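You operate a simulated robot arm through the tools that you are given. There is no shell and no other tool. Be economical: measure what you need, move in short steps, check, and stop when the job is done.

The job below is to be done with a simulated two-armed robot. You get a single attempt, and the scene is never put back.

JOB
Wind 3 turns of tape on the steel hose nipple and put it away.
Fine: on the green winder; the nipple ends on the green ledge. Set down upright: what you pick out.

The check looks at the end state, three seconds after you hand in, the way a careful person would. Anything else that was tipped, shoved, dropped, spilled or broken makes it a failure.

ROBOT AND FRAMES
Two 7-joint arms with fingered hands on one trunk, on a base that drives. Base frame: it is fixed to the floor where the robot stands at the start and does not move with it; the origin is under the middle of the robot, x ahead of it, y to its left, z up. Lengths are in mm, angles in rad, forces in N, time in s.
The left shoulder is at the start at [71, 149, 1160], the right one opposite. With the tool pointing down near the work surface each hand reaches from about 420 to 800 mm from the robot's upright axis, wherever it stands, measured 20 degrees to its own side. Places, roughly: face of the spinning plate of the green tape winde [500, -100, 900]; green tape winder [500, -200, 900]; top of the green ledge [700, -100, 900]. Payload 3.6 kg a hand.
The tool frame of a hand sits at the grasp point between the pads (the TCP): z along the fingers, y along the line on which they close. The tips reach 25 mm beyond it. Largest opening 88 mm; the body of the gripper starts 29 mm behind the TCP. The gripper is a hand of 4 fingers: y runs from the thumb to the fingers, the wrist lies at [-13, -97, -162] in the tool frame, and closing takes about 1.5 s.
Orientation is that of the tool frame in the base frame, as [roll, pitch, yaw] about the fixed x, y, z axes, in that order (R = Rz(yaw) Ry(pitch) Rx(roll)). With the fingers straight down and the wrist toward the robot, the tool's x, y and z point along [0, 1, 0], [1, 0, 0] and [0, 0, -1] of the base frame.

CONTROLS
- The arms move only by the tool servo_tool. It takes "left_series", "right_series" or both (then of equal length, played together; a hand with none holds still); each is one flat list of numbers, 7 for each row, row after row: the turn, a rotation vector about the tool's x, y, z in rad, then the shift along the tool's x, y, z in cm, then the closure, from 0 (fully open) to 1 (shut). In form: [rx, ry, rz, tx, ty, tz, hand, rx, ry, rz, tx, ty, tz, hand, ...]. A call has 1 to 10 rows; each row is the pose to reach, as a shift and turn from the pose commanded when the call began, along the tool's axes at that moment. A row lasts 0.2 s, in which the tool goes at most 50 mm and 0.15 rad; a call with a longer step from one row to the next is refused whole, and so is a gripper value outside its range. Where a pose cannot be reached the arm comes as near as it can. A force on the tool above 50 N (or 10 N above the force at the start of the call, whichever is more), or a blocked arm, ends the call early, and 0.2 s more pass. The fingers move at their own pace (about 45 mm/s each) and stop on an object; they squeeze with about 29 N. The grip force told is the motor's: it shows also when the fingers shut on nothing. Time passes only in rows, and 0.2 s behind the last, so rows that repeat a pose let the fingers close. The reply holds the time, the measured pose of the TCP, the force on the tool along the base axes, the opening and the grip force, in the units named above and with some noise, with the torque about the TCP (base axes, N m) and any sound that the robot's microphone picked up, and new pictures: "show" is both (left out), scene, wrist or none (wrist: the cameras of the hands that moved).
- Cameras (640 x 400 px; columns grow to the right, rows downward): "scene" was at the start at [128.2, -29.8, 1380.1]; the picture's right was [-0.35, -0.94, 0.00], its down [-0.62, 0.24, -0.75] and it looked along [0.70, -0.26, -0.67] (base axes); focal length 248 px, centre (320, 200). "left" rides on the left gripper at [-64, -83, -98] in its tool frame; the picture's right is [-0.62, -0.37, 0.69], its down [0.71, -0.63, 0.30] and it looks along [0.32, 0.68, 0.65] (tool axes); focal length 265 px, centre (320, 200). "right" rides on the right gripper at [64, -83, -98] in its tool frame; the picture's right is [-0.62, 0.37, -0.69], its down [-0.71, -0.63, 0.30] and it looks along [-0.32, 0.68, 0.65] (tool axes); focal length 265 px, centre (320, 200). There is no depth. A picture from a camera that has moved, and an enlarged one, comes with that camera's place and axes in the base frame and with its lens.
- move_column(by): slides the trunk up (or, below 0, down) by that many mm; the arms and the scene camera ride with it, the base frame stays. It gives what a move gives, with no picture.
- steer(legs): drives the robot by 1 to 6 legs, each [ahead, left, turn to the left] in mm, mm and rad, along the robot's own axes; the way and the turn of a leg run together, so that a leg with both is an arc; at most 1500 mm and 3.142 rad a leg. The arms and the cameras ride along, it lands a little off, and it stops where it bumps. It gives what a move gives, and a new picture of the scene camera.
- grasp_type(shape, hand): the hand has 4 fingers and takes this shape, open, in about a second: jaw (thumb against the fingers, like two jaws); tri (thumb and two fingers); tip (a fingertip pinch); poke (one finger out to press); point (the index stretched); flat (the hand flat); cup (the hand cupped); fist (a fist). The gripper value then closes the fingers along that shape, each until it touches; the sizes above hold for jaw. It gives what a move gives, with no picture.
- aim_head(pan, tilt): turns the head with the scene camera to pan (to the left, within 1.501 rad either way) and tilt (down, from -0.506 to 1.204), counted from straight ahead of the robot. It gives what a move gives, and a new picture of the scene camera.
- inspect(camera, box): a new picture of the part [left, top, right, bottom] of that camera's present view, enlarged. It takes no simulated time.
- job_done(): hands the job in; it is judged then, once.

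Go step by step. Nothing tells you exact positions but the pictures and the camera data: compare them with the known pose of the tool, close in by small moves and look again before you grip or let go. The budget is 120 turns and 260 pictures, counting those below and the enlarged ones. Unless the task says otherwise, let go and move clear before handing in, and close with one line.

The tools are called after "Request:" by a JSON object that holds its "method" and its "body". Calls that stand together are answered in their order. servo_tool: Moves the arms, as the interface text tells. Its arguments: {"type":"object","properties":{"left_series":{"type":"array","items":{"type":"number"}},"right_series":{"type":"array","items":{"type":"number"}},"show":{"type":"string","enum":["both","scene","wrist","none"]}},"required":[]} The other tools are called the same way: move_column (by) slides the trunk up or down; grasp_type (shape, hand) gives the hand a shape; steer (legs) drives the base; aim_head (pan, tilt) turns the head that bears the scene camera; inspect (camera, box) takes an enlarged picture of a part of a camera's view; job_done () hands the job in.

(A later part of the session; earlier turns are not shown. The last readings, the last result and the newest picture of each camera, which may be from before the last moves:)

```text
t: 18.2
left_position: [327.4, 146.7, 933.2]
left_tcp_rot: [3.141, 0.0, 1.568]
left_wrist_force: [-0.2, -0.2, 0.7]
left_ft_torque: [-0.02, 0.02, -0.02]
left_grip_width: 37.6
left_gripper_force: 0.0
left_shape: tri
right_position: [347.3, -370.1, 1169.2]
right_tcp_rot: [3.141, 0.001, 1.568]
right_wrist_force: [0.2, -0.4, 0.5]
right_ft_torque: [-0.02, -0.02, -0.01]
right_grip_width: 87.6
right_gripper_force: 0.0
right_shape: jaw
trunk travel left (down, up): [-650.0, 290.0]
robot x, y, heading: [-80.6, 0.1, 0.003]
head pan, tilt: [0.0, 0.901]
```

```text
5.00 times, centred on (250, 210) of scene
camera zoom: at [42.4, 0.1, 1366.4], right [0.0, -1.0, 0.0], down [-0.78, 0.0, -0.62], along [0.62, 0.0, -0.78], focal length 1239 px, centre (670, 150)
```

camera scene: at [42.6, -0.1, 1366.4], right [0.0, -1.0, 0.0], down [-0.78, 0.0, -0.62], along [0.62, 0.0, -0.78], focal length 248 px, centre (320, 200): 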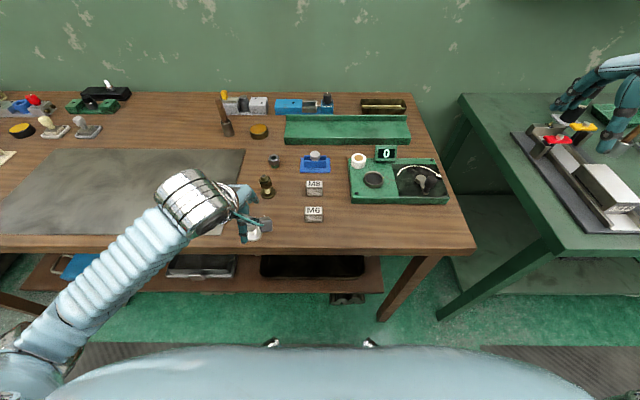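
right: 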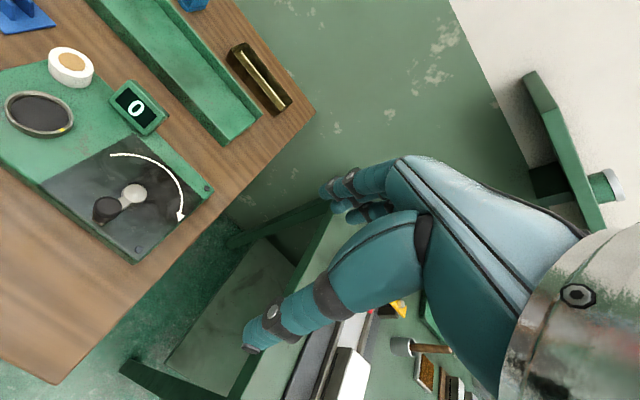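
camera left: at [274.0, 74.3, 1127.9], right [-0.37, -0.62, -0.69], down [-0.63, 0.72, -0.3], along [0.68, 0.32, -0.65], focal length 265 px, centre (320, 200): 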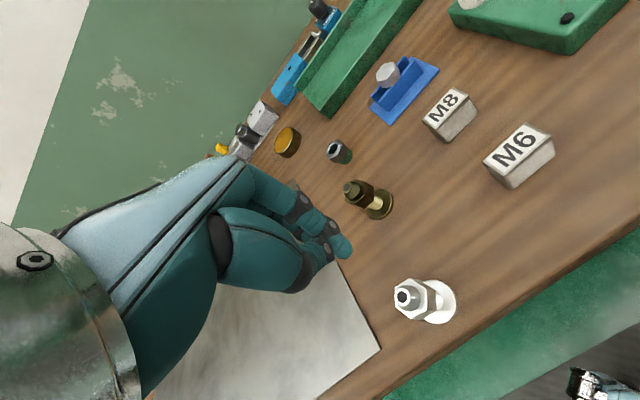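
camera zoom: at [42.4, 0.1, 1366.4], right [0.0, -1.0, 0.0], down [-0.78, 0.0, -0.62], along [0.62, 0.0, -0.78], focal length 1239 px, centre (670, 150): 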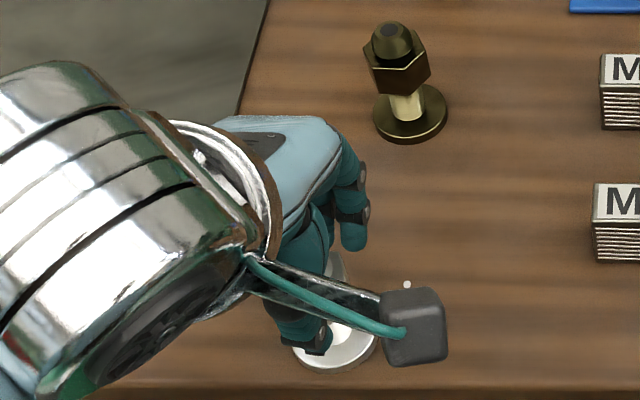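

Not displaced this time. I close the rest of the way in stages.

Request:
{"method": "servo_tool", "body": {"left_series": [0, 0, 0, -0.15, 0, 0, 0.62, 0, 0, 0, -0.15, 0, 0, 0.66, 0, 0, 0, -0.15, 0, 0, 0.7, 0, 0, 0, -0.15, 0, 0, 0.74, 0, 0, 0, -0.15, 0, 0, 0.78, 0, 0, 0, -0.15, 0, 0, 0.78, 0, 0, 0, -0.15, 0, 0, 0.78], "show": "none"}}

Request:
{"method": "inspect", "body": {"camera": "left", "box": [240, 160, 440, 360]}}

Request:
{"method": "inspect", "body": {"camera": "scene", "box": [200, 170, 300, 250]}}

```text
t: 19.8
left_position: [327.7, 145.8, 933.0]
left_tcp_rot: [-3.141, 0.0, 1.568]
left_wrist_force: [0.9, -0.1, -0.2]
left_ft_torque: [-0.03, 0.0, 0.03]
left_grip_width: 20.1
left_gripper_force: 0.0
left_shape: tri
right_position: [348.2, -370.9, 1170.0]
right_tcp_rot: [-3.14, 0.0, 1.567]
right_wrist_force: [-0.2, -0.3, -0.1]
right_ft_torque: [0.01, 0.03, 0.0]
right_grip_width: 87.6
right_gripper_force: 0.1
right_shape: jaw
trunk travel left (down, up): [-650.0, 290.0]
robot x, y, heading: [-81.7, 1.9, -0.0]
head pan, tilt: [0.0, 0.901]
```

```text
2.00 times, centred on (340, 260) of left
camera zoom: at [242.4, 81.6, 1033.0], right [-0.37, -0.62, -0.69], down [-0.63, 0.72, -0.3], along [0.68, 0.32, -0.65], focal length 531 px, centre (280, 80)
```

zoom: 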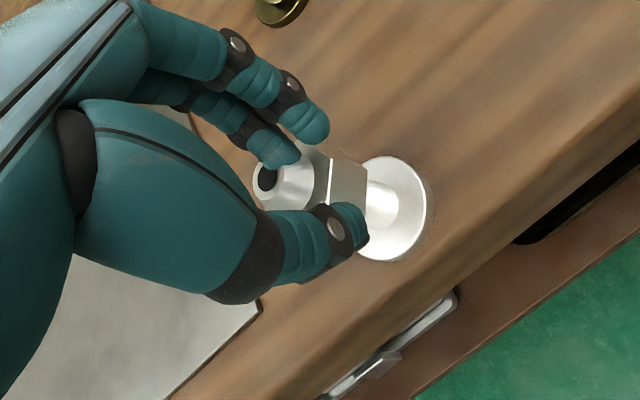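

```text
5.00 times, centred on (250, 210) of scene
camera zoom: at [42.4, 0.0, 1366.4], right [0.0, -1.0, 0.0], down [-0.78, 0.0, -0.62], along [0.62, 0.0, -0.78], focal length 1239 px, centre (670, 150)
```

zoom: 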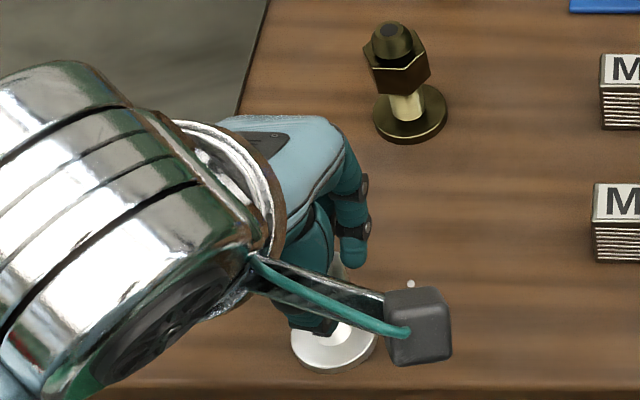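

Still no displacement; I continue closing to grip and check the force.

Request:
{"method": "servo_tool", "body": {"left_series": [0, 0, 0, 0, 0, 0, 0.82, 0, 0, 0, 0, 0, 0, 0.86, 0, 0, 0, 0, 0, 0, 0.9, 0, 0, 0, 0, 0, 0, 0.95, 0, 0, 0, 0, 0, 0, 1, 0, 0, 0, 0, 0, 0, 1, 0, 0, 0, 0, 0, 0, 1], "show": "none"}}

Request:
{"method": "inspect", "body": {"camera": "left", "box": [240, 160, 440, 360]}}

Request:
{"method": "inspect", "body": {"camera": "scene", "box": [200, 170, 300, 250]}}

```text
t: 21.4
left_position: [326.8, 145.5, 932.0]
left_tcp_rot: [-3.141, 0.0, 1.568]
left_wrist_force: [0.6, 0.1, 0.3]
left_ft_torque: [0.0, -0.04, -0.01]
left_grip_width: 0.0
left_gripper_force: 28.5
left_shape: tri
right_position: [347.7, -370.0, 1170.5]
right_tcp_rot: [3.141, 0.0, 1.566]
right_wrist_force: [-0.4, -0.2, 0.7]
right_ft_torque: [0.0, 0.0, 0.03]
right_grip_width: 87.7
right_gripper_force: 0.0
right_shape: jaw
trunk travel left (down, up): [-650.0, 290.0]
robot x, y, heading: [-87.9, 0.1, -0.004]
head pan, tilt: [0.0, 0.901]
```

```text
2.00 times, centred on (340, 260) of left
camera zoom: at [242.4, 81.6, 1033.0], right [-0.37, -0.62, -0.69], down [-0.63, 0.72, -0.3], along [0.68, 0.32, -0.65], focal length 531 px, centre (280, 80)
```

zoom: 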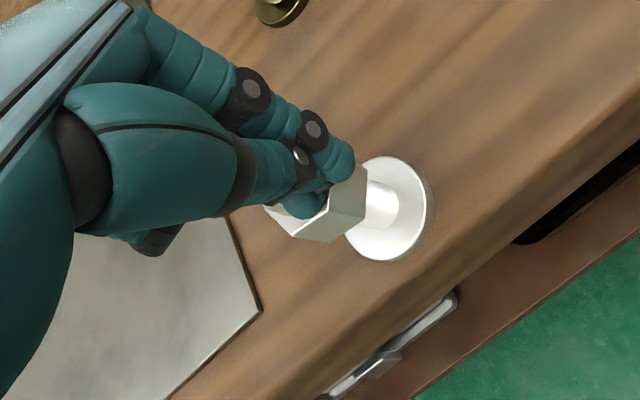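

```text
5.00 times, centred on (250, 210) of scene
camera zoom: at [42.4, 0.1, 1366.4], right [0.0, -1.0, 0.0], down [-0.78, 0.0, -0.62], along [0.62, 0.0, -0.78], focal length 1239 px, centre (670, 150)
```

zoom: 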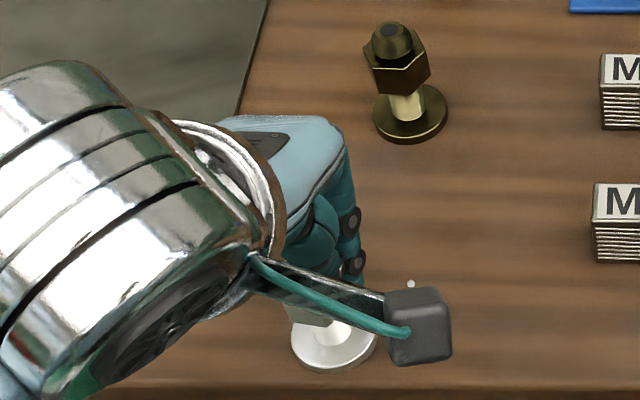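

The fingers closed on nothing, so my height estimate is off — the bench is lower than assumed. I rise and use the column to get a long vertical baseline for true heights.

Request:
{"method": "servo_tool", "body": {"left_series": [0, 0, 0, 0, 0, -3, 1, 0, 0, 0, 0, 0, -6, 1, 0, 0, 0, 1.5, 4, -9, 1, 0, 0, 0, 3, 8, -9, 1, 0, 0, 0, 6, 11, -9, 1, 0, 0, 0, 9, 13, -9, 0, 0, 0, 0, 12, 13, -9, 0], "show": "scene"}}

Request:
{"method": "inspect", "body": {"camera": "scene", "box": [200, 150, 328, 230]}}

Request:
{"method": "inspect", "body": {"camera": "scene", "box": [328, 130, 456, 210]}}

Request:
{"method": "move_column", "body": {"by": 200}}

Request:
{"method": "inspect", "body": {"camera": "scene", "box": [0, 0, 640, 400]}}

```text
refused: row 3 steps farther than a row can; nothing moved
```

```text
5.00 times, centred on (264, 190) of scene
camera zoom: at [42.4, 0.1, 1366.4], right [0.0, -1.0, 0.0], down [-0.78, 0.0, -0.62], along [0.62, 0.0, -0.78], focal length 1239 px, centre (600, 250)
```

zoom: 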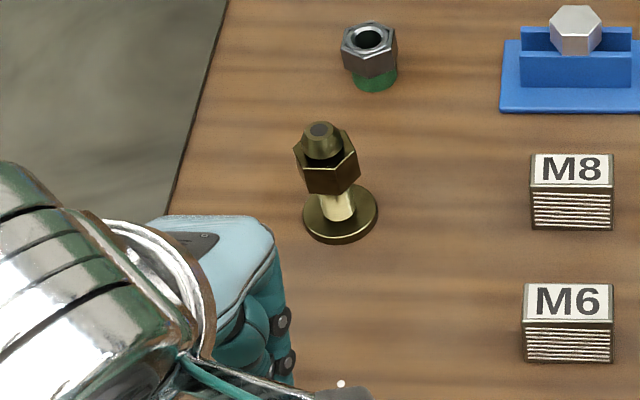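

```text
5.00 times, centred on (392, 170) of scene
camera zoom: at [42.4, 0.1, 1366.4], right [0.0, -1.0, 0.0], down [-0.78, 0.0, -0.62], along [0.62, 0.0, -0.78], focal length 1239 px, centre (-40, 350)
```

zoom: 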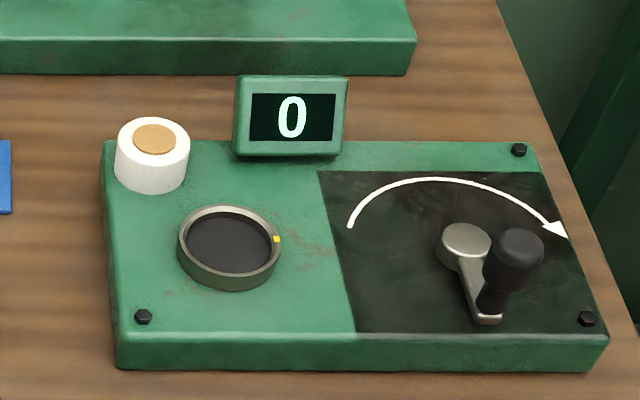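

```text
t: 23.6
left_position: [327.6, 145.7, 1132.5]
left_tcp_rot: [3.141, 0.0, 1.569]
left_wrist_force: [0.4, -0.4, 0.9]
left_ft_torque: [0.05, 0.01, -0.01]
left_grip_width: 0.0
left_gripper_force: 28.8
left_shape: tri
right_position: [348.1, -371.1, 1370.0]
right_tcp_rot: [-3.141, 0.0, 1.567]
right_wrist_force: [0.6, -0.5, -0.2]
right_ft_torque: [-0.01, 0.01, -0.03]
right_grip_width: 87.6
right_gripper_force: 0.0
right_shape: jaw
trunk travel left (down, up): [-850.0, 90.0]
robot x, y, heading: [-81.1, 0.8, 0.001]
head pan, tilt: [0.0, 0.901]
```

```text
1.00 times, centred on (320, 200) of scene (not enlarged: the box is as wide or as high as the picture)
camera zoom: at [42.6, 0.0, 1566.3], right [0.0, -1.0, 0.0], down [-0.78, 0.0, -0.62], along [0.62, 0.0, -0.78], focal length 248 px, centre (320, 200)
```

zoom: 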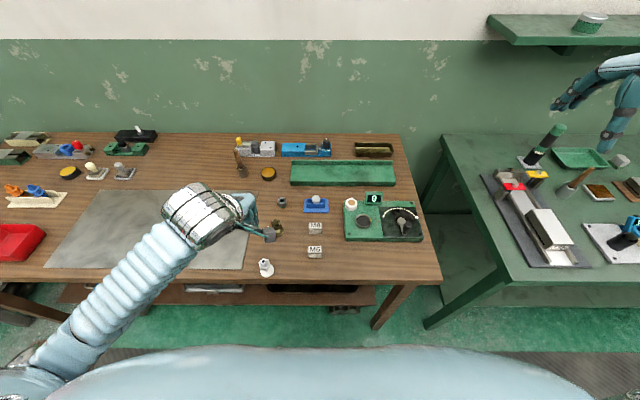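

The column raised everything by 200 mm. I zoom on the nipple, blocks and winder from this height.

Request:
{"method": "inspect", "body": {"camera": "scene", "box": [224, 200, 352, 280]}}

Request:
{"method": "inspect", "body": {"camera": "scene", "box": [320, 175, 448, 255]}}

Request:
{"method": "inspect", "body": {"camera": "left", "box": [240, 120, 560, 400]}}

```text
5.00 times, centred on (288, 240) of scene
camera zoom: at [42.6, 0.0, 1566.3], right [0.0, -1.0, 0.0], down [-0.78, 0.0, -0.62], along [0.62, 0.0, -0.78], focal length 1239 px, centre (480, 0)
```

zoom: 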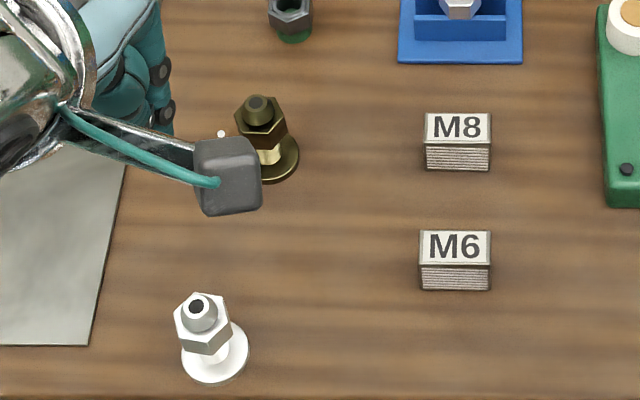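

```text
5.00 times, centred on (384, 215) of scene
camera zoom: at [42.6, 0.0, 1566.3], right [0.0, -1.0, 0.0], down [-0.78, 0.0, -0.62], along [0.62, 0.0, -0.78], focal length 1239 px, centre (0, 125)
```

zoom: 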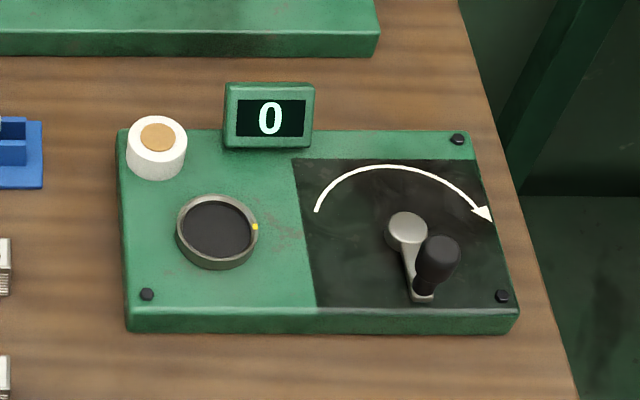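

```text
1.43 times, centred on (400, 260) of left
camera zoom: at [242.5, 81.6, 1233.0], right [-0.37, -0.62, -0.69], down [-0.63, 0.72, -0.3], along [0.68, 0.32, -0.65], focal length 379 px, centre (206, 114)
```

zoom: 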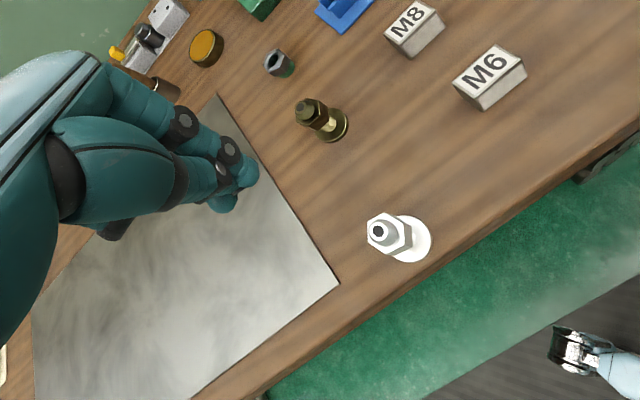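

Now heights are consistent: bench ≈860, nipple at (333.5, 156), top ≈928, hex ≈886–909; winder top ≈882. I open, shift over the true axis and lower the column.

Request:
{"method": "servo_tool", "body": {"left_series": [0, 0, 0, 0.5, 0.4, 0, 0, 0, 0, 0, 1, 0.8, 0, 0, 0, 0, 0, 1, 0.8, 0, 0, 0, 0, 0, 1, 0.8, 0, 0, 0, 0, 0, 1, 0.8, 0, 0, 0, 0, 0, 1, 0.8, 0, 0], "show": "none"}}

Request:
{"method": "move_column", "body": {"by": -180}}

Request:
{"method": "inspect", "body": {"camera": "left", "box": [240, 180, 480, 330]}}

Request:
{"method": "inspect", "body": {"camera": "scene", "box": [200, 160, 328, 240]}}

```text
t: 25.0
left_position: [334.9, 155.8, 1133.2]
left_tcp_rot: [-3.141, 0.001, 1.569]
left_wrist_force: [-0.8, -0.2, -0.7]
left_ft_torque: [0.03, -0.03, 0.01]
left_grip_width: 87.5
left_gripper_force: 0.0
left_shape: tri
right_position: [347.5, -370.9, 1370.2]
right_tcp_rot: [3.141, -0.001, 1.568]
right_wrist_force: [-0.3, 0.0, 0.0]
right_ft_torque: [0.01, -0.02, -0.01]
right_grip_width: 87.5
right_gripper_force: 0.1
right_shape: jaw
trunk travel left (down, up): [-850.0, 90.0]
robot x, y, heading: [-79.7, 0.9, 0.004]
head pan, tilt: [0.0, 0.901]
```

```text
t: 27.0
left_position: [334.6, 155.7, 952.6]
left_tcp_rot: [3.14, -0.001, 1.568]
left_wrist_force: [0.2, -0.7, 0.0]
left_ft_torque: [0.03, -0.01, 0.01]
left_grip_width: 87.3
left_gripper_force: 0.0
left_shape: tri
right_position: [347.9, -370.5, 1189.9]
right_tcp_rot: [3.141, -0.001, 1.566]
right_wrist_force: [-0.6, 0.2, -0.9]
right_ft_torque: [0.04, 0.01, 0.0]
right_grip_width: 87.9
right_gripper_force: 0.1
right_shape: jaw
trunk travel left (down, up): [-670.0, 270.0]
robot x, y, heading: [-80.0, -1.7, -0.003]
head pan, tilt: [0.0, 0.901]
```

```text
2.67 times, centred on (360, 255) of left
camera zoom: at [250.3, 91.6, 1052.9], right [-0.37, -0.62, -0.69], down [-0.63, 0.72, -0.3], along [0.68, 0.32, -0.65], focal length 708 px, centre (213, 53)
```

zoom: 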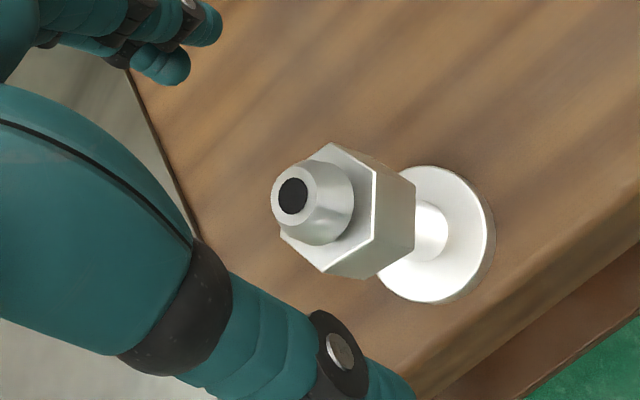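

```text
5.00 times, centred on (264, 200) of scene
camera zoom: at [42.2, 0.1, 1386.5], right [0.0, -1.0, 0.0], down [-0.78, 0.0, -0.62], along [0.62, 0.0, -0.78], focal length 1239 px, centre (600, 200)
```

zoom: 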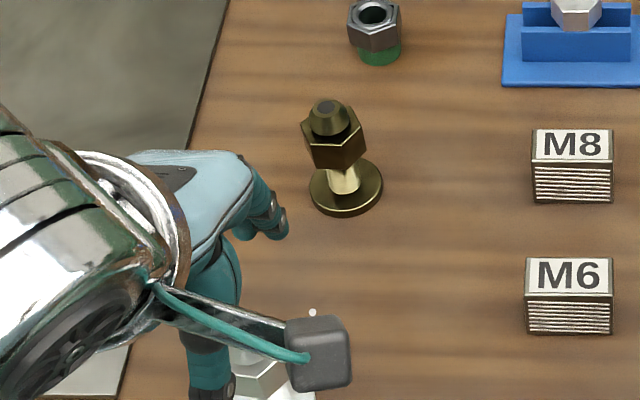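

The axis is now within 2 mm of the TCP. I correct, lower to z≈912 and half-close to check.

Request:
{"method": "servo_tool", "body": {"left_series": [0, 0, 0, -0.15, -0.15, 1, 0, 0, 0, 0, -0.15, -0.15, 2, 0, 0, 0, 0, -0.15, -0.15, 3, 0, 0, 0, 0, -0.15, -0.15, 4, 0, 0, 0, 0, -0.15, -0.15, 4, 0.3, 0, 0, 0, -0.15, -0.15, 4, 0.55, 0, 0, 0, -0.15, -0.15, 4, 0.55, 0, 0, 0, -0.15, -0.15, 4, 0.55, 0, 0, 0, -0.15, -0.15, 4, 0.55], "show": "none"}}

Request:
{"method": "inspect", "body": {"camera": "left", "box": [240, 180, 480, 330]}}

```text
t: 29.0
left_position: [332.4, 152.9, 912.7]
left_tcp_rot: [3.141, 0.0, 1.569]
left_wrist_force: [0.0, 0.2, 0.5]
left_ft_torque: [0.01, 0.01, 0.02]
left_grip_width: 40.3
left_gripper_force: 0.0
left_shape: tri
right_position: [347.4, -370.9, 1190.6]
right_tcp_rot: [3.141, 0.002, 1.567]
right_wrist_force: [0.0, -0.1, 0.1]
right_ft_torque: [-0.03, 0.0, -0.02]
right_grip_width: 87.9
right_gripper_force: 0.1
right_shape: jaw
trunk travel left (down, up): [-670.0, 270.0]
robot x, y, heading: [-82.2, -0.6, -0.003]
head pan, tilt: [0.0, 0.901]
```

```text
2.67 times, centred on (360, 255) of left
camera zoom: at [248.6, 90.1, 1012.9], right [-0.37, -0.62, -0.69], down [-0.63, 0.72, -0.3], along [0.68, 0.32, -0.65], focal length 708 px, centre (213, 53)
```

zoom: 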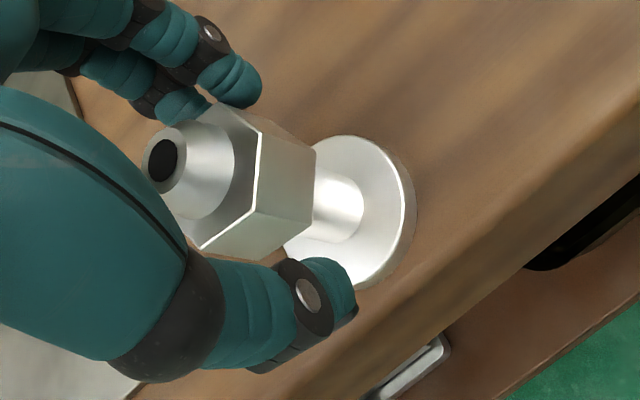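

Nicely centred around the hex. Closing fully.

Request:
{"method": "servo_tool", "body": {"left_series": [0, 0, 0, 0, 0, 0, 0.62, 0, 0, 0, 0, 0, 0, 0.7, 0, 0, 0, 0, 0, 0, 0.78, 0, 0, 0, 0, 0, 0, 0.86, 0, 0, 0, 0, 0, 0, 1, 0, 0, 0, 0, 0, 0, 1, 0, 0, 0, 0, 0, 0, 1], "show": "none"}}

Request:
{"method": "inspect", "body": {"camera": "left", "box": [240, 180, 480, 330]}}

```text
t: 30.6
left_position: [333.4, 154.7, 913.1]
left_tcp_rot: [-3.142, 0.0, 1.568]
left_wrist_force: [-0.3, 0.0, 1.3]
left_ft_torque: [-0.01, 0.02, -0.01]
left_grip_width: 22.0
left_gripper_force: 29.3
left_shape: tri
right_position: [348.4, -371.0, 1189.9]
right_tcp_rot: [3.141, 0.0, 1.566]
right_wrist_force: [-0.3, -0.2, -0.2]
right_ft_torque: [-0.02, -0.03, 0.03]
right_grip_width: 87.8
right_gripper_force: 0.1
right_shape: jaw
trunk travel left (down, up): [-670.0, 270.0]
robot x, y, heading: [-82.4, -2.0, -0.001]
head pan, tilt: [0.0, 0.901]
```

```text
2.67 times, centred on (360, 255) of left
camera zoom: at [248.6, 90.1, 1012.8], right [-0.37, -0.62, -0.69], down [-0.63, 0.72, -0.3], along [0.68, 0.32, -0.65], focal length 708 px, centre (213, 53)
```

zoom: 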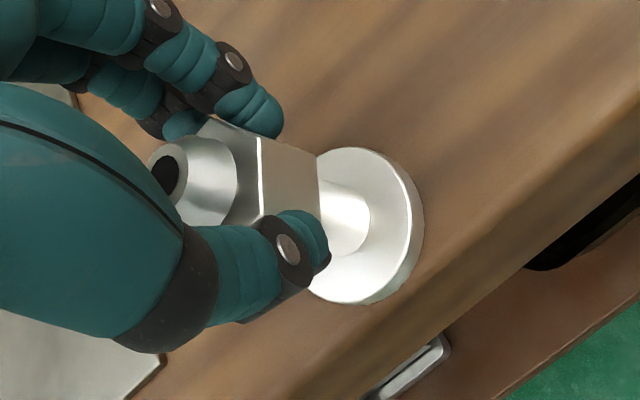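

Gripped at 22 mm across the flats. Now I lift 40 mm and check that it hangs upright.

Request:
{"method": "servo_tool", "body": {"left_series": [0, 0, 0, 0, 0, -0.5, 1, 0, 0, 0, 0, 0, -1.5, 1, 0, 0, 0, 0, 0, -3, 1, 0, 0, 0, 0, 0, -4, 1, 0, 0, 0, 0, 0, -4, 1], "show": "none"}}

Request:
{"method": "inspect", "body": {"camera": "left", "box": [240, 180, 480, 330]}}

Request:
{"method": "inspect", "body": {"camera": "scene", "box": [200, 160, 328, 240]}}

```text
t: 31.8
left_position: [333.3, 153.4, 952.8]
left_tcp_rot: [3.141, 0.0, 1.57]
left_wrist_force: [0.1, -0.9, -1.7]
left_ft_torque: [-0.03, -0.04, -0.04]
left_grip_width: 22.1
left_gripper_force: 28.8
left_shape: tri
right_position: [348.0, -370.4, 1190.0]
right_tcp_rot: [-3.14, 0.0, 1.567]
right_wrist_force: [0.5, 0.0, 0.0]
right_ft_torque: [0.0, 0.01, 0.03]
right_grip_width: 87.9
right_gripper_force: 0.1
right_shape: jaw
trunk travel left (down, up): [-670.0, 270.0]
robot x, y, heading: [-82.9, -0.5, 0.002]
head pan, tilt: [0.0, 0.901]
```

```text
2.67 times, centred on (360, 255) of left
camera zoom: at [248.9, 89.9, 1052.2], right [-0.37, -0.62, -0.69], down [-0.63, 0.72, -0.3], along [0.68, 0.32, -0.65], focal length 708 px, centre (213, 53)
```

zoom: 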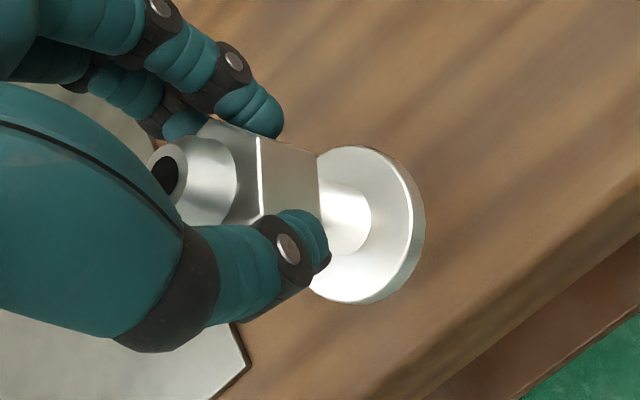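

```text
5.00 times, centred on (264, 200) of scene
camera zoom: at [42.5, 0.3, 1386.4], right [0.0, -1.0, 0.0], down [-0.78, 0.0, -0.62], along [0.62, 0.0, -0.78], focal length 1239 px, centre (600, 200)
```

zoom: 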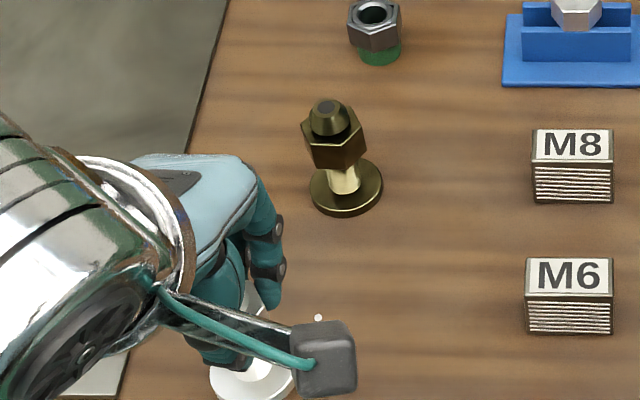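

Held firmly and upright; its axis sits ~5 mm thumb-side of the TCP. I carry it high over to the plate (≈(492, -142), seat z≈886), turning the hand 0.4 rad so the fingers open clear of the tape roll.

Request:
{"method": "servo_tool", "body": {"left_series": [0, 0, 0, 0, 0, -4, 1, 0, 0, 0, 0, 0, -8, 1, 0, 0, 0.06, -4.2, 2.35, -8, 1, 0, 0, 0.12, -8.4, 4.7, -8, 1, 0, 0, 0.18, -12.6, 7.05, -8, 1, 0, 0, 0.24, -16.8, 9.4, -8, 1, 0, 0, 0.3, -21, 11.75, -8, 1, 0, 0, 0.36, -25.2, 14.1, -8, 1, 0, 0, 0.4, -29.4, 16.4, -8, 1, 0, 0, 0.4, -29.4, 16.4, -8, 1]}}

Request:
{"method": "inspect", "body": {"camera": "scene", "box": [328, 120, 456, 200]}}

Request:
{"method": "inspect", "body": {"camera": "left", "box": [240, 180, 480, 330]}}

```text
t: 34.2
left_position: [517.5, -99.4, 1015.1]
left_tcp_rot: [-3.119, -0.055, 1.23]
left_wrist_force: [-0.5, 0.8, -1.2]
left_ft_torque: [-0.02, 0.0, 0.03]
left_grip_width: 22.0
left_gripper_force: 29.4
left_shape: tri
right_position: [347.3, -372.1, 1189.7]
right_tcp_rot: [3.14, 0.0, 1.567]
right_wrist_force: [-0.7, -0.8, 0.3]
right_ft_torque: [0.03, -0.01, 0.0]
right_grip_width: 87.5
right_gripper_force: 0.2
right_shape: jaw
trunk travel left (down, up): [-670.0, 270.0]
robot x, y, heading: [-81.9, -0.4, -0.006]
head pan, tilt: [0.0, 0.901]
stopped in row 10 (left hand): the arm was blocked; the commanded pose is now the measured one
camera scene: at [41.4, -1.3, 1386.5], right [0.0, -1.0, 0.0], down [-0.78, 0.0, -0.62], along [0.62, 0.0, -0.78], focal length 248 px, centre (320, 200)
camera left: at [417.0, -138.1, 1111.9], right [-0.56, -0.42, -0.72], down [-0.36, 0.9, -0.25], along [0.75, 0.12, -0.65], focal length 265 px, centre (320, 200)
```

scene: 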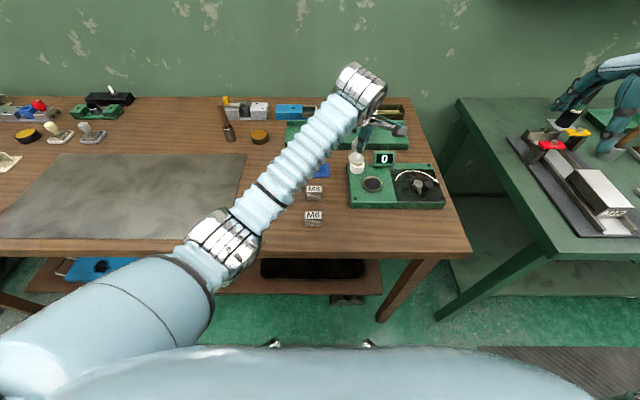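
left: 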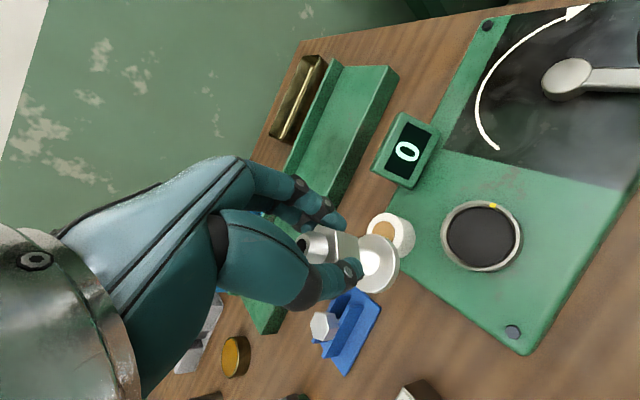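

```text
5.00 times, centred on (392, 160) of scene
camera zoom: at [41.4, -1.3, 1386.5], right [0.0, -1.0, 0.0], down [-0.78, 0.0, -0.62], along [0.62, 0.0, -0.78], focal length 1239 px, centre (-40, 400)
```

zoom: 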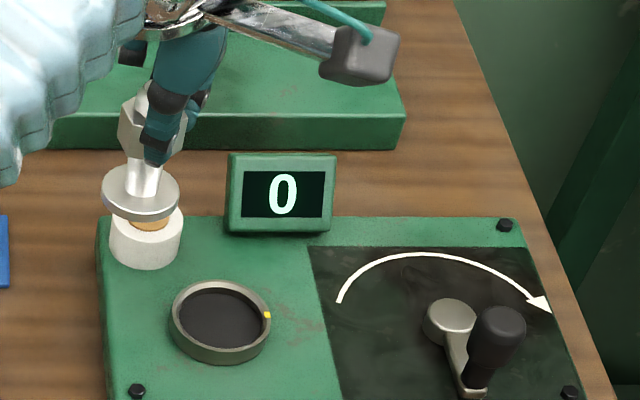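

```text
2.67 times, centred on (360, 255) of left
camera zoom: at [417.0, -138.1, 1111.9], right [-0.56, -0.42, -0.72], down [-0.36, 0.9, -0.25], along [0.75, 0.12, -0.65], focal length 708 px, centre (213, 53)
```

zoom: 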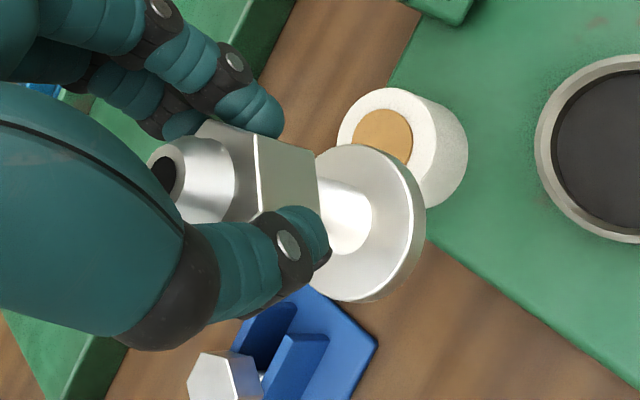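

The left arm hit its limit across the body. I raise the column 80 mm and drive the base 220 mm to the right so the winder lies in front.

Request:
{"method": "move_column", "body": {"by": 80}}

Request:
{"method": "steer", "body": {"legs": [[0, -220, 0]]}}

```text
t: 35.4
left_position: [517.6, -99.6, 1093.8]
left_tcp_rot: [-3.119, -0.054, 1.231]
left_wrist_force: [-1.2, -0.9, -1.9]
left_ft_torque: [-0.01, 0.05, 0.0]
left_grip_width: 22.0
left_gripper_force: 29.1
left_shape: tri
right_position: [347.5, -370.5, 1269.6]
right_tcp_rot: [3.142, 0.001, 1.566]
right_wrist_force: [-0.2, 0.1, 0.7]
right_ft_torque: [0.02, 0.01, -0.03]
right_grip_width: 87.6
right_gripper_force: 0.0
right_shape: jaw
trunk travel left (down, up): [-750.0, 190.0]
robot x, y, heading: [-81.3, -1.9, -0.003]
head pan, tilt: [0.0, 0.901]
```

```text
t: 38.8
left_position: [518.4, -318.3, 1093.2]
left_tcp_rot: [-3.118, -0.05, 1.226]
left_wrist_force: [0.5, -0.3, -2.6]
left_ft_torque: [-0.04, 0.0, -0.01]
left_grip_width: 21.9
left_gripper_force: 29.5
left_shape: tri
right_position: [350.0, -587.1, 1270.0]
right_tcp_rot: [-3.141, 0.004, 1.571]
right_wrist_force: [0.5, 0.9, 0.5]
right_ft_torque: [0.0, 0.03, -0.01]
right_grip_width: 88.0
right_gripper_force: 0.1
right_shape: jaw
trunk travel left (down, up): [-750.0, 190.0]
robot x, y, heading: [-82.1, -220.4, 0.003]
head pan, tilt: [0.0, 0.901]
camera scene: at [44.2, -218.4, 1466.2], right [0.0, -1.0, 0.0], down [-0.78, 0.0, -0.62], along [0.62, 0.0, -0.78], focal length 248 px, centre (320, 200)
```

scene: 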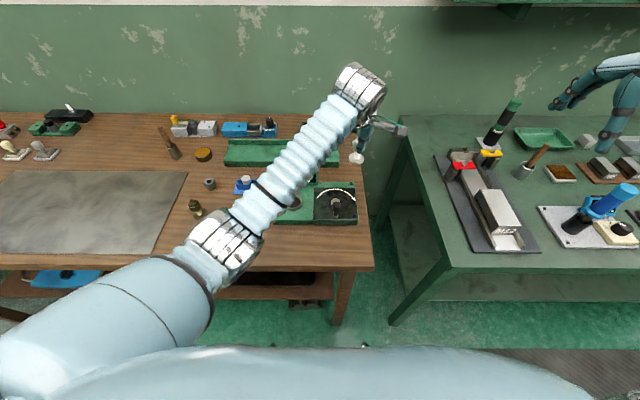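

Now I bring the left hand over the plate and level the tool.

Request:
{"method": "servo_tool", "body": {"left_series": [0, 0, 0.02, 3.9, -1.9, 0, 1, -0.01, -0.02, 0.04, 7.9, -3.9, 1, 1, -0.024, -0.05, 0.056, 11.8, -5.8, 2, 1, -0.024, -0.05, 0.056, 15.8, -7.8, 4, 1, -0.024, -0.05, 0.056, 15.8, -7.8, 6, 1, -0.024, -0.05, 0.056, 15.8, -7.8, 6, 1]}}

Request:
{"method": "inspect", "body": {"camera": "left", "box": [240, 130, 480, 330]}}

Request:
{"method": "inspect", "body": {"camera": "scene", "box": [240, 130, 368, 230]}}

```text
t: 40.2
left_position: [495.7, -143.4, 1042.0]
left_tcp_rot: [-3.141, 0.0, 1.168]
left_wrist_force: [0.0, 0.4, -2.4]
left_ft_torque: [-0.01, 0.02, 0.02]
left_grip_width: 21.7
left_gripper_force: 29.2
left_shape: tri
right_position: [347.4, -591.1, 1270.8]
right_tcp_rot: [3.141, 0.001, 1.569]
right_wrist_force: [-0.2, 0.1, -0.4]
right_ft_torque: [-0.01, 0.0, -0.02]
right_grip_width: 87.6
right_gripper_force: 0.1
right_shape: jaw
trunk travel left (down, up): [-750.0, 190.0]
robot x, y, heading: [-81.4, -216.7, 0.003]
head pan, tilt: [0.0, 0.901]
camera scene: at [42.4, -222.0, 1466.4], right [0.0, -1.0, 0.0], down [-0.78, 0.0, -0.62], along [0.62, 0.0, -0.78], focal length 248 px, centre (320, 200)
camera left: at [393.6, -169.1, 1142.4], right [-0.58, -0.43, -0.69], down [-0.3, 0.9, -0.3], along [0.76, 0.03, -0.65], focal length 265 px, centre (320, 200)
```

scene: 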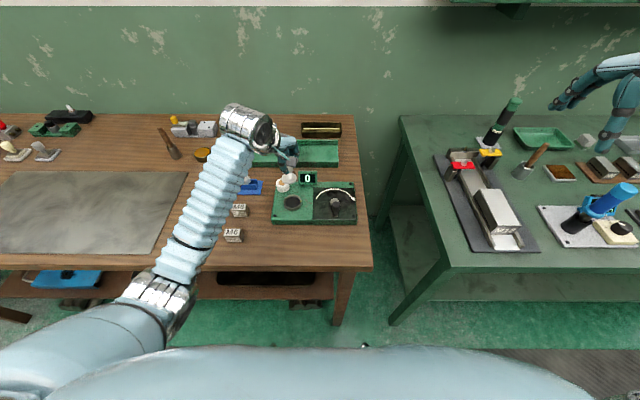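
left: 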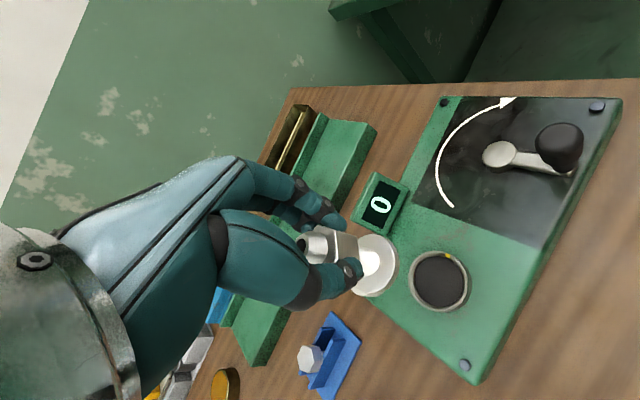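

```text
2.00 times, centred on (360, 230) of left
camera zoom: at [393.6, -169.1, 1142.4], right [-0.58, -0.43, -0.69], down [-0.3, 0.9, -0.3], along [0.76, 0.03, -0.65], focal length 531 px, centre (240, 140)
```

zoom: 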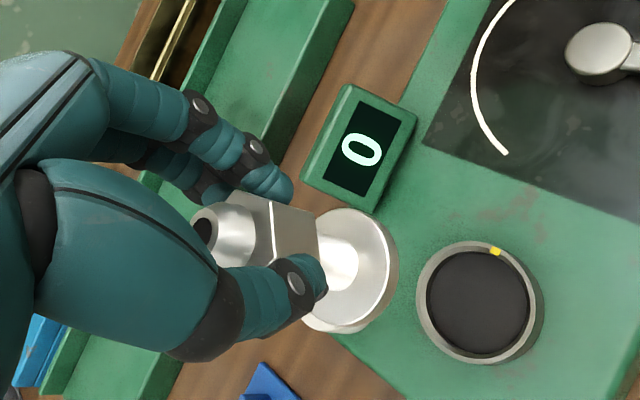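

```text
4.00 times, centred on (304, 180) of scene
camera zoom: at [42.4, -222.0, 1466.4], right [0.0, -1.0, 0.0], down [-0.78, 0.0, -0.62], along [0.62, 0.0, -0.78], focal length 991 px, centre (384, 280)
```

zoom: 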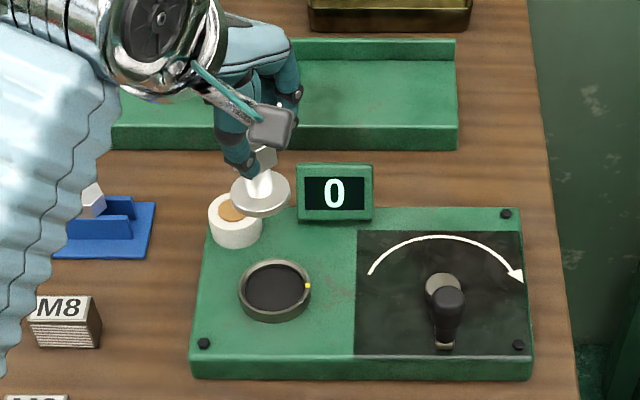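

Plate centre ≈(492.8, -141.5); the held nipple is ~2–4 mm short in x. I shift and descend to ~15 mm above the seat, then compare again.

Request:
{"method": "servo_tool", "body": {"left_series": [0, 0, 0, 0.1, 0.27, 2, 1, 0, 0, 0, 0.1, 0.27, 4, 1, 0, 0, 0, 0.1, 0.27, 6, 1, 0, 0, 0, 0.1, 0.27, 7.5, 1, 0, 0, 0, 0.1, 0.27, 8.5, 1, 0, 0, 0, 0.1, 0.27, 8.5, 1], "show": "none"}}

Request:
{"method": "inspect", "body": {"camera": "left", "box": [240, 130, 480, 330]}}

Request:
{"method": "inspect", "body": {"camera": "scene", "box": [250, 160, 330, 230]}}

```text
t: 41.6
left_position: [499.0, -141.5, 956.8]
left_tcp_rot: [-3.139, 0.001, 1.17]
left_wrist_force: [-0.6, -0.4, -2.8]
left_ft_torque: [-0.02, 0.03, 0.0]
left_grip_width: 21.5
left_gripper_force: 29.2
left_shape: tri
right_position: [346.9, -589.3, 1269.5]
right_tcp_rot: [-3.141, 0.002, 1.568]
right_wrist_force: [0.0, -0.8, -0.5]
right_ft_torque: [0.01, 0.01, 0.03]
right_grip_width: 87.9
right_gripper_force: 0.1
right_shape: jaw
trunk travel left (down, up): [-750.0, 190.0]
robot x, y, heading: [-81.6, -219.3, 0.004]
head pan, tilt: [0.0, 0.901]
```

```text
2.00 times, centred on (360, 230) of left
camera zoom: at [396.5, -168.8, 1057.2], right [-0.58, -0.43, -0.69], down [-0.3, 0.9, -0.3], along [0.76, 0.03, -0.65], focal length 531 px, centre (240, 140)
```

zoom: 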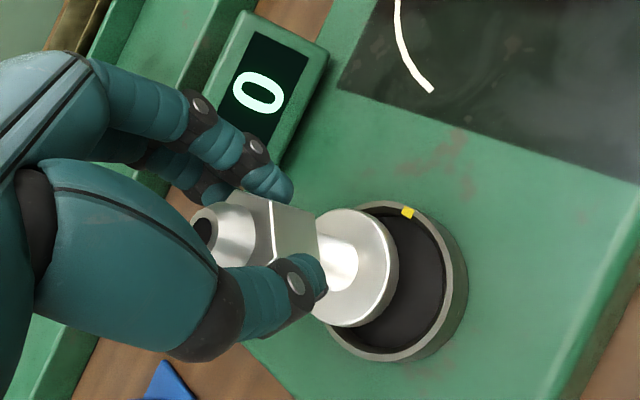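

```text
5.71 times, centred on (290, 195) of scene
camera zoom: at [42.4, -221.2, 1466.4], right [0.0, -1.0, 0.0], down [-0.78, 0.0, -0.62], along [0.62, 0.0, -0.78], focal length 1416 px, centre (491, 229)
```

zoom: 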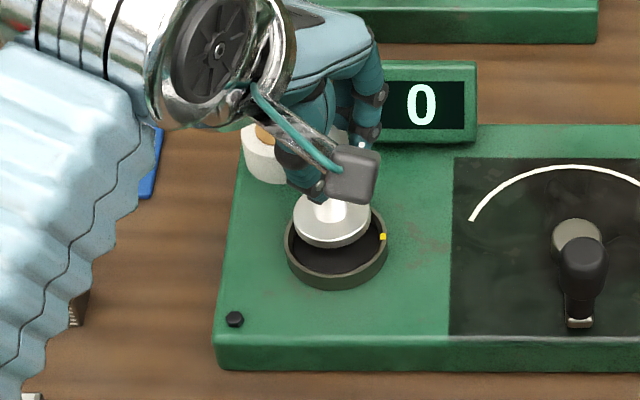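

Aligned within ~2 mm by both cameras. I lower to just at the seat.

Request:
{"method": "servo_tool", "body": {"left_series": [0, 0, 0, 0, -0.1, 0.5, 1, 0, 0, 0, 0, -0.1, 1, 1, 0, 0, 0, 0, -0.1, 1.3, 1, 0, 0, 0, 0, -0.1, 1.3, 1], "show": "none"}}

Request:
{"method": "inspect", "body": {"camera": "left", "box": [300, 180, 460, 330]}}

Request:
{"method": "inspect", "body": {"camera": "scene", "box": [265, 180, 325, 225]}}

```text
t: 42.6
left_position: [495.1, -143.8, 949.9]
left_tcp_rot: [3.132, -0.003, 1.17]
left_wrist_force: [-4.5, 0.2, 25.2]
left_ft_torque: [0.01, -0.15, -0.02]
left_grip_width: 23.1
left_gripper_force: 28.7
left_shape: tri
right_position: [342.9, -590.9, 1273.2]
right_tcp_rot: [3.138, 0.0, 1.568]
right_wrist_force: [0.1, 0.5, -0.7]
right_ft_torque: [0.0, -0.01, 0.01]
right_grip_width: 87.8
right_gripper_force: 0.2
right_shape: jaw
trunk travel left (down, up): [-750.0, 190.0]
robot x, y, heading: [-85.1, -225.0, -0.0]
head pan, tilt: [0.0, 0.901]
```

```text
2.67 times, centred on (380, 255) of left
camera zoom: at [392.3, -170.1, 1049.5], right [-0.57, -0.43, -0.7], down [-0.3, 0.9, -0.31], along [0.76, 0.03, -0.65], focal length 708 px, centre (160, 53)
```

zoom: 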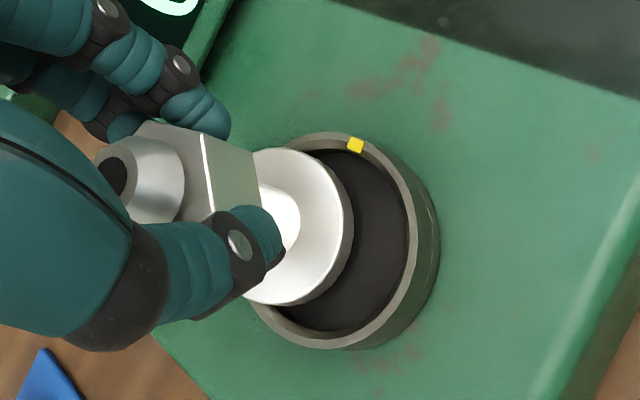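

```text
8.89 times, centred on (295, 202) of scene
camera zoom: at [36.7, -222.1, 1467.2], right [0.0, -1.0, 0.0], down [-0.78, 0.0, -0.62], along [0.62, 0.0, -0.78], focal length 2203 px, centre (542, 178)
```

zoom: 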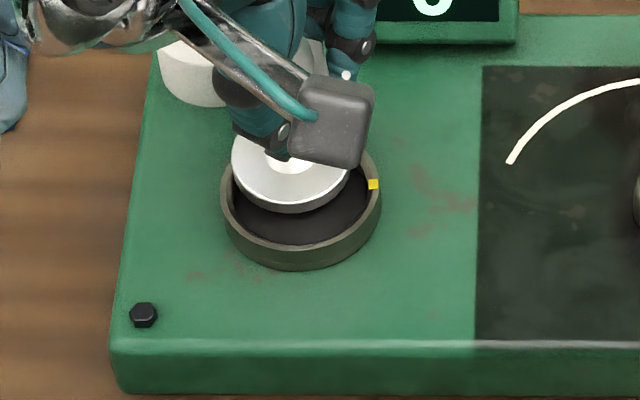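

It touched the rear rim (25 N, torque says the far edge), so the nipple is a few mm too far forward. I lift off, shift 4 mm back and look.

Request:
{"method": "servo_tool", "body": {"left_series": [0, 0, 0, 0, 0, -0.7, 1, 0, 0, 0, 0, 0, -1.4, 1, 0, 0, 0, -0.25, -0.33, -1.4, 1, 0, 0, 0, -0.25, -0.33, -1.4, 1], "show": "none"}}

Request:
{"method": "inspect", "body": {"camera": "left", "box": [300, 180, 460, 330]}}

Request:
{"method": "inspect", "body": {"camera": "scene", "box": [265, 180, 325, 225]}}

```text
t: 43.6
left_position: [494.2, -143.1, 957.6]
left_tcp_rot: [-3.138, -0.002, 1.169]
left_wrist_force: [0.0, 0.3, -1.8]
left_ft_torque: [0.01, 0.01, -0.03]
left_grip_width: 21.9
left_gripper_force: 28.9
left_shape: tri
right_position: [348.9, -591.4, 1270.1]
right_tcp_rot: [3.141, -0.001, 1.57]
right_wrist_force: [-0.3, 0.6, 0.2]
right_ft_torque: [-0.01, 0.0, 0.0]
right_grip_width: 87.8
right_gripper_force: 0.0
right_shape: jaw
trunk travel left (down, up): [-750.0, 190.0]
robot x, y, heading: [-83.0, -219.9, -0.003]
head pan, tilt: [0.0, 0.901]
```

```text
2.67 times, centred on (380, 255) of left
camera zoom: at [391.9, -170.0, 1057.7], right [-0.58, -0.43, -0.69], down [-0.3, 0.9, -0.3], along [0.75, 0.03, -0.66], focal length 708 px, centre (160, 53)
```

zoom: 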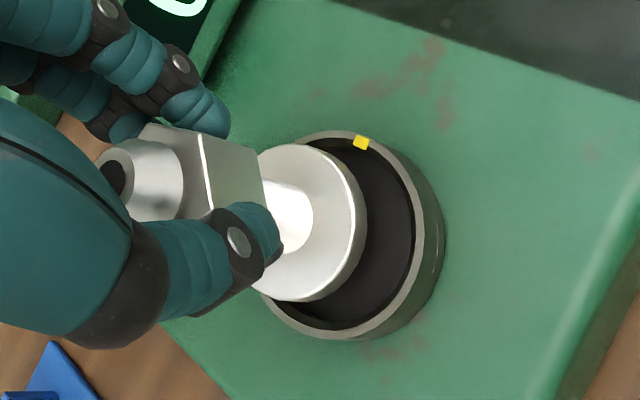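

```text
8.89 times, centred on (295, 202) of scene
camera zoom: at [42.9, -222.0, 1466.3], right [0.0, -1.0, 0.0], down [-0.78, 0.0, -0.62], along [0.62, 0.0, -0.78], focal length 2203 px, centre (542, 178)
```

zoom: 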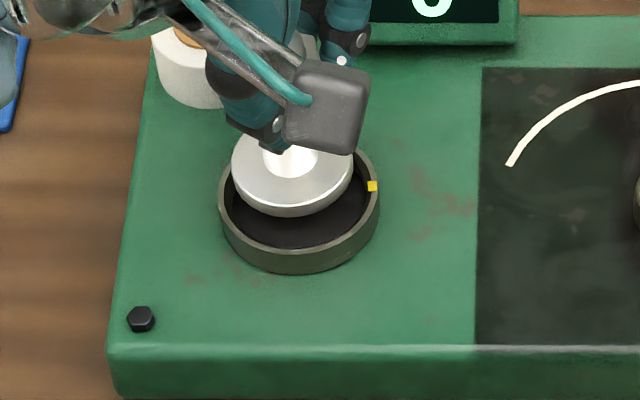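

Relative to the rim (z≈897) the flange is still ~2.5 mm far in x. I shift and lower stepwise.

Request:
{"method": "servo_tool", "body": {"left_series": [0, 0, 0, -0.15, -0.22, 0, 1, 0, 0, 0, -0.15, -0.22, 0.5, 1, 0, 0, 0, -0.15, -0.22, 1, 1, 0, 0, 0, -0.15, -0.22, 1, 1], "show": "none"}}

Request:
{"method": "inspect", "body": {"camera": "scene", "box": [265, 180, 325, 225]}}

```text
t: 44.6
left_position: [493.0, -143.1, 947.7]
left_tcp_rot: [-3.138, -0.001, 1.168]
left_wrist_force: [-3.0, -0.7, 0.2]
left_ft_torque: [-0.02, 0.14, 0.03]
left_grip_width: 22.3
left_gripper_force: 28.8
left_shape: tri
right_position: [349.6, -589.4, 1269.0]
right_tcp_rot: [3.14, 0.001, 1.568]
right_wrist_force: [0.7, -0.3, -0.3]
right_ft_torque: [-0.01, 0.02, -0.01]
right_grip_width: 87.7
right_gripper_force: 0.0
right_shape: jaw
trunk travel left (down, up): [-750.0, 190.0]
robot x, y, heading: [-82.5, -223.0, 0.006]
head pan, tilt: [0.0, 0.901]
```

```text
8.89 times, centred on (295, 202) of scene
camera zoom: at [43.8, -220.7, 1466.2], right [0.0, -1.0, 0.0], down [-0.78, 0.0, -0.62], along [0.62, 0.0, -0.78], focal length 2203 px, centre (542, 178)
```

zoom: 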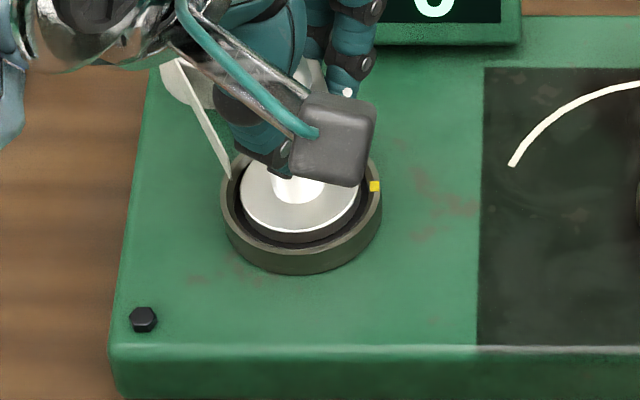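

It dropped inside the rim and a tape strip now runs from the roll to it. I lower a little more to seat it.

Request:
{"method": "servo_tool", "body": {"left_series": [0, 0, 0, 0, -0.05, 0.2, 1, 0, 0, 0, 0, -0.05, 0.4, 1, 0, 0, 0, 0, -0.05, 0.4, 1], "show": "none"}}

Request:
{"method": "inspect", "body": {"camera": "scene", "box": [265, 180, 325, 225]}}

Request:
{"method": "inspect", "body": {"camera": "left", "box": [260, 150, 460, 330]}}

```text
t: 45.4
left_position: [491.6, -144.4, 946.8]
left_tcp_rot: [3.14, -0.002, 1.169]
left_wrist_force: [-0.8, -1.2, 5.0]
left_ft_torque: [-0.01, 0.08, -0.01]
left_grip_width: 21.9
left_gripper_force: 29.0
left_shape: tri
right_position: [346.1, -590.1, 1270.9]
right_tcp_rot: [3.139, 0.0, 1.568]
right_wrist_force: [0.4, 0.1, 0.4]
right_ft_torque: [0.04, 0.0, -0.01]
right_grip_width: 87.6
right_gripper_force: 0.0
right_shape: jaw
trunk travel left (down, up): [-750.0, 190.0]
robot x, y, heading: [-81.3, -222.5, 0.001]
head pan, tilt: [0.0, 0.901]
```

```text
8.89 times, centred on (295, 202) of scene
camera zoom: at [41.5, -221.9, 1466.6], right [0.0, -1.0, 0.0], down [-0.78, 0.0, -0.62], along [0.62, 0.0, -0.78], focal length 2203 px, centre (542, 178)
```

zoom: 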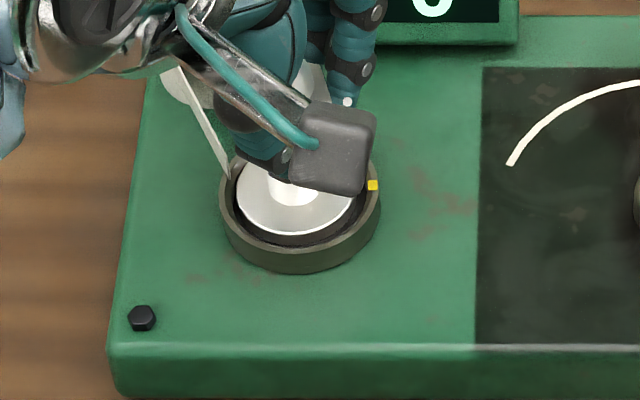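

```text
2.22 times, centred on (360, 240) of left
camera zoom: at [388.3, -170.5, 1046.1], right [-0.58, -0.43, -0.69], down [-0.3, 0.9, -0.31], along [0.76, 0.03, -0.65], focal length 590 px, centre (231, 111)
```

zoom: 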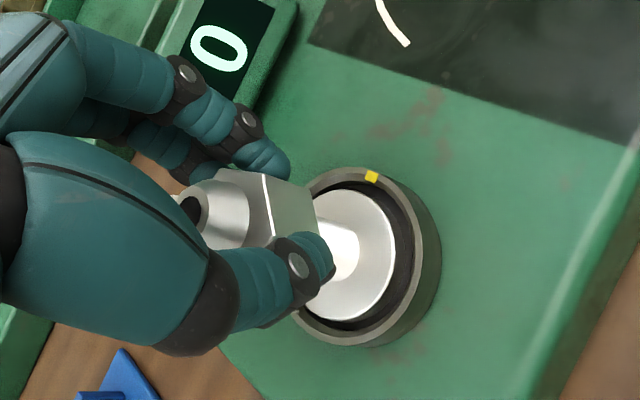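

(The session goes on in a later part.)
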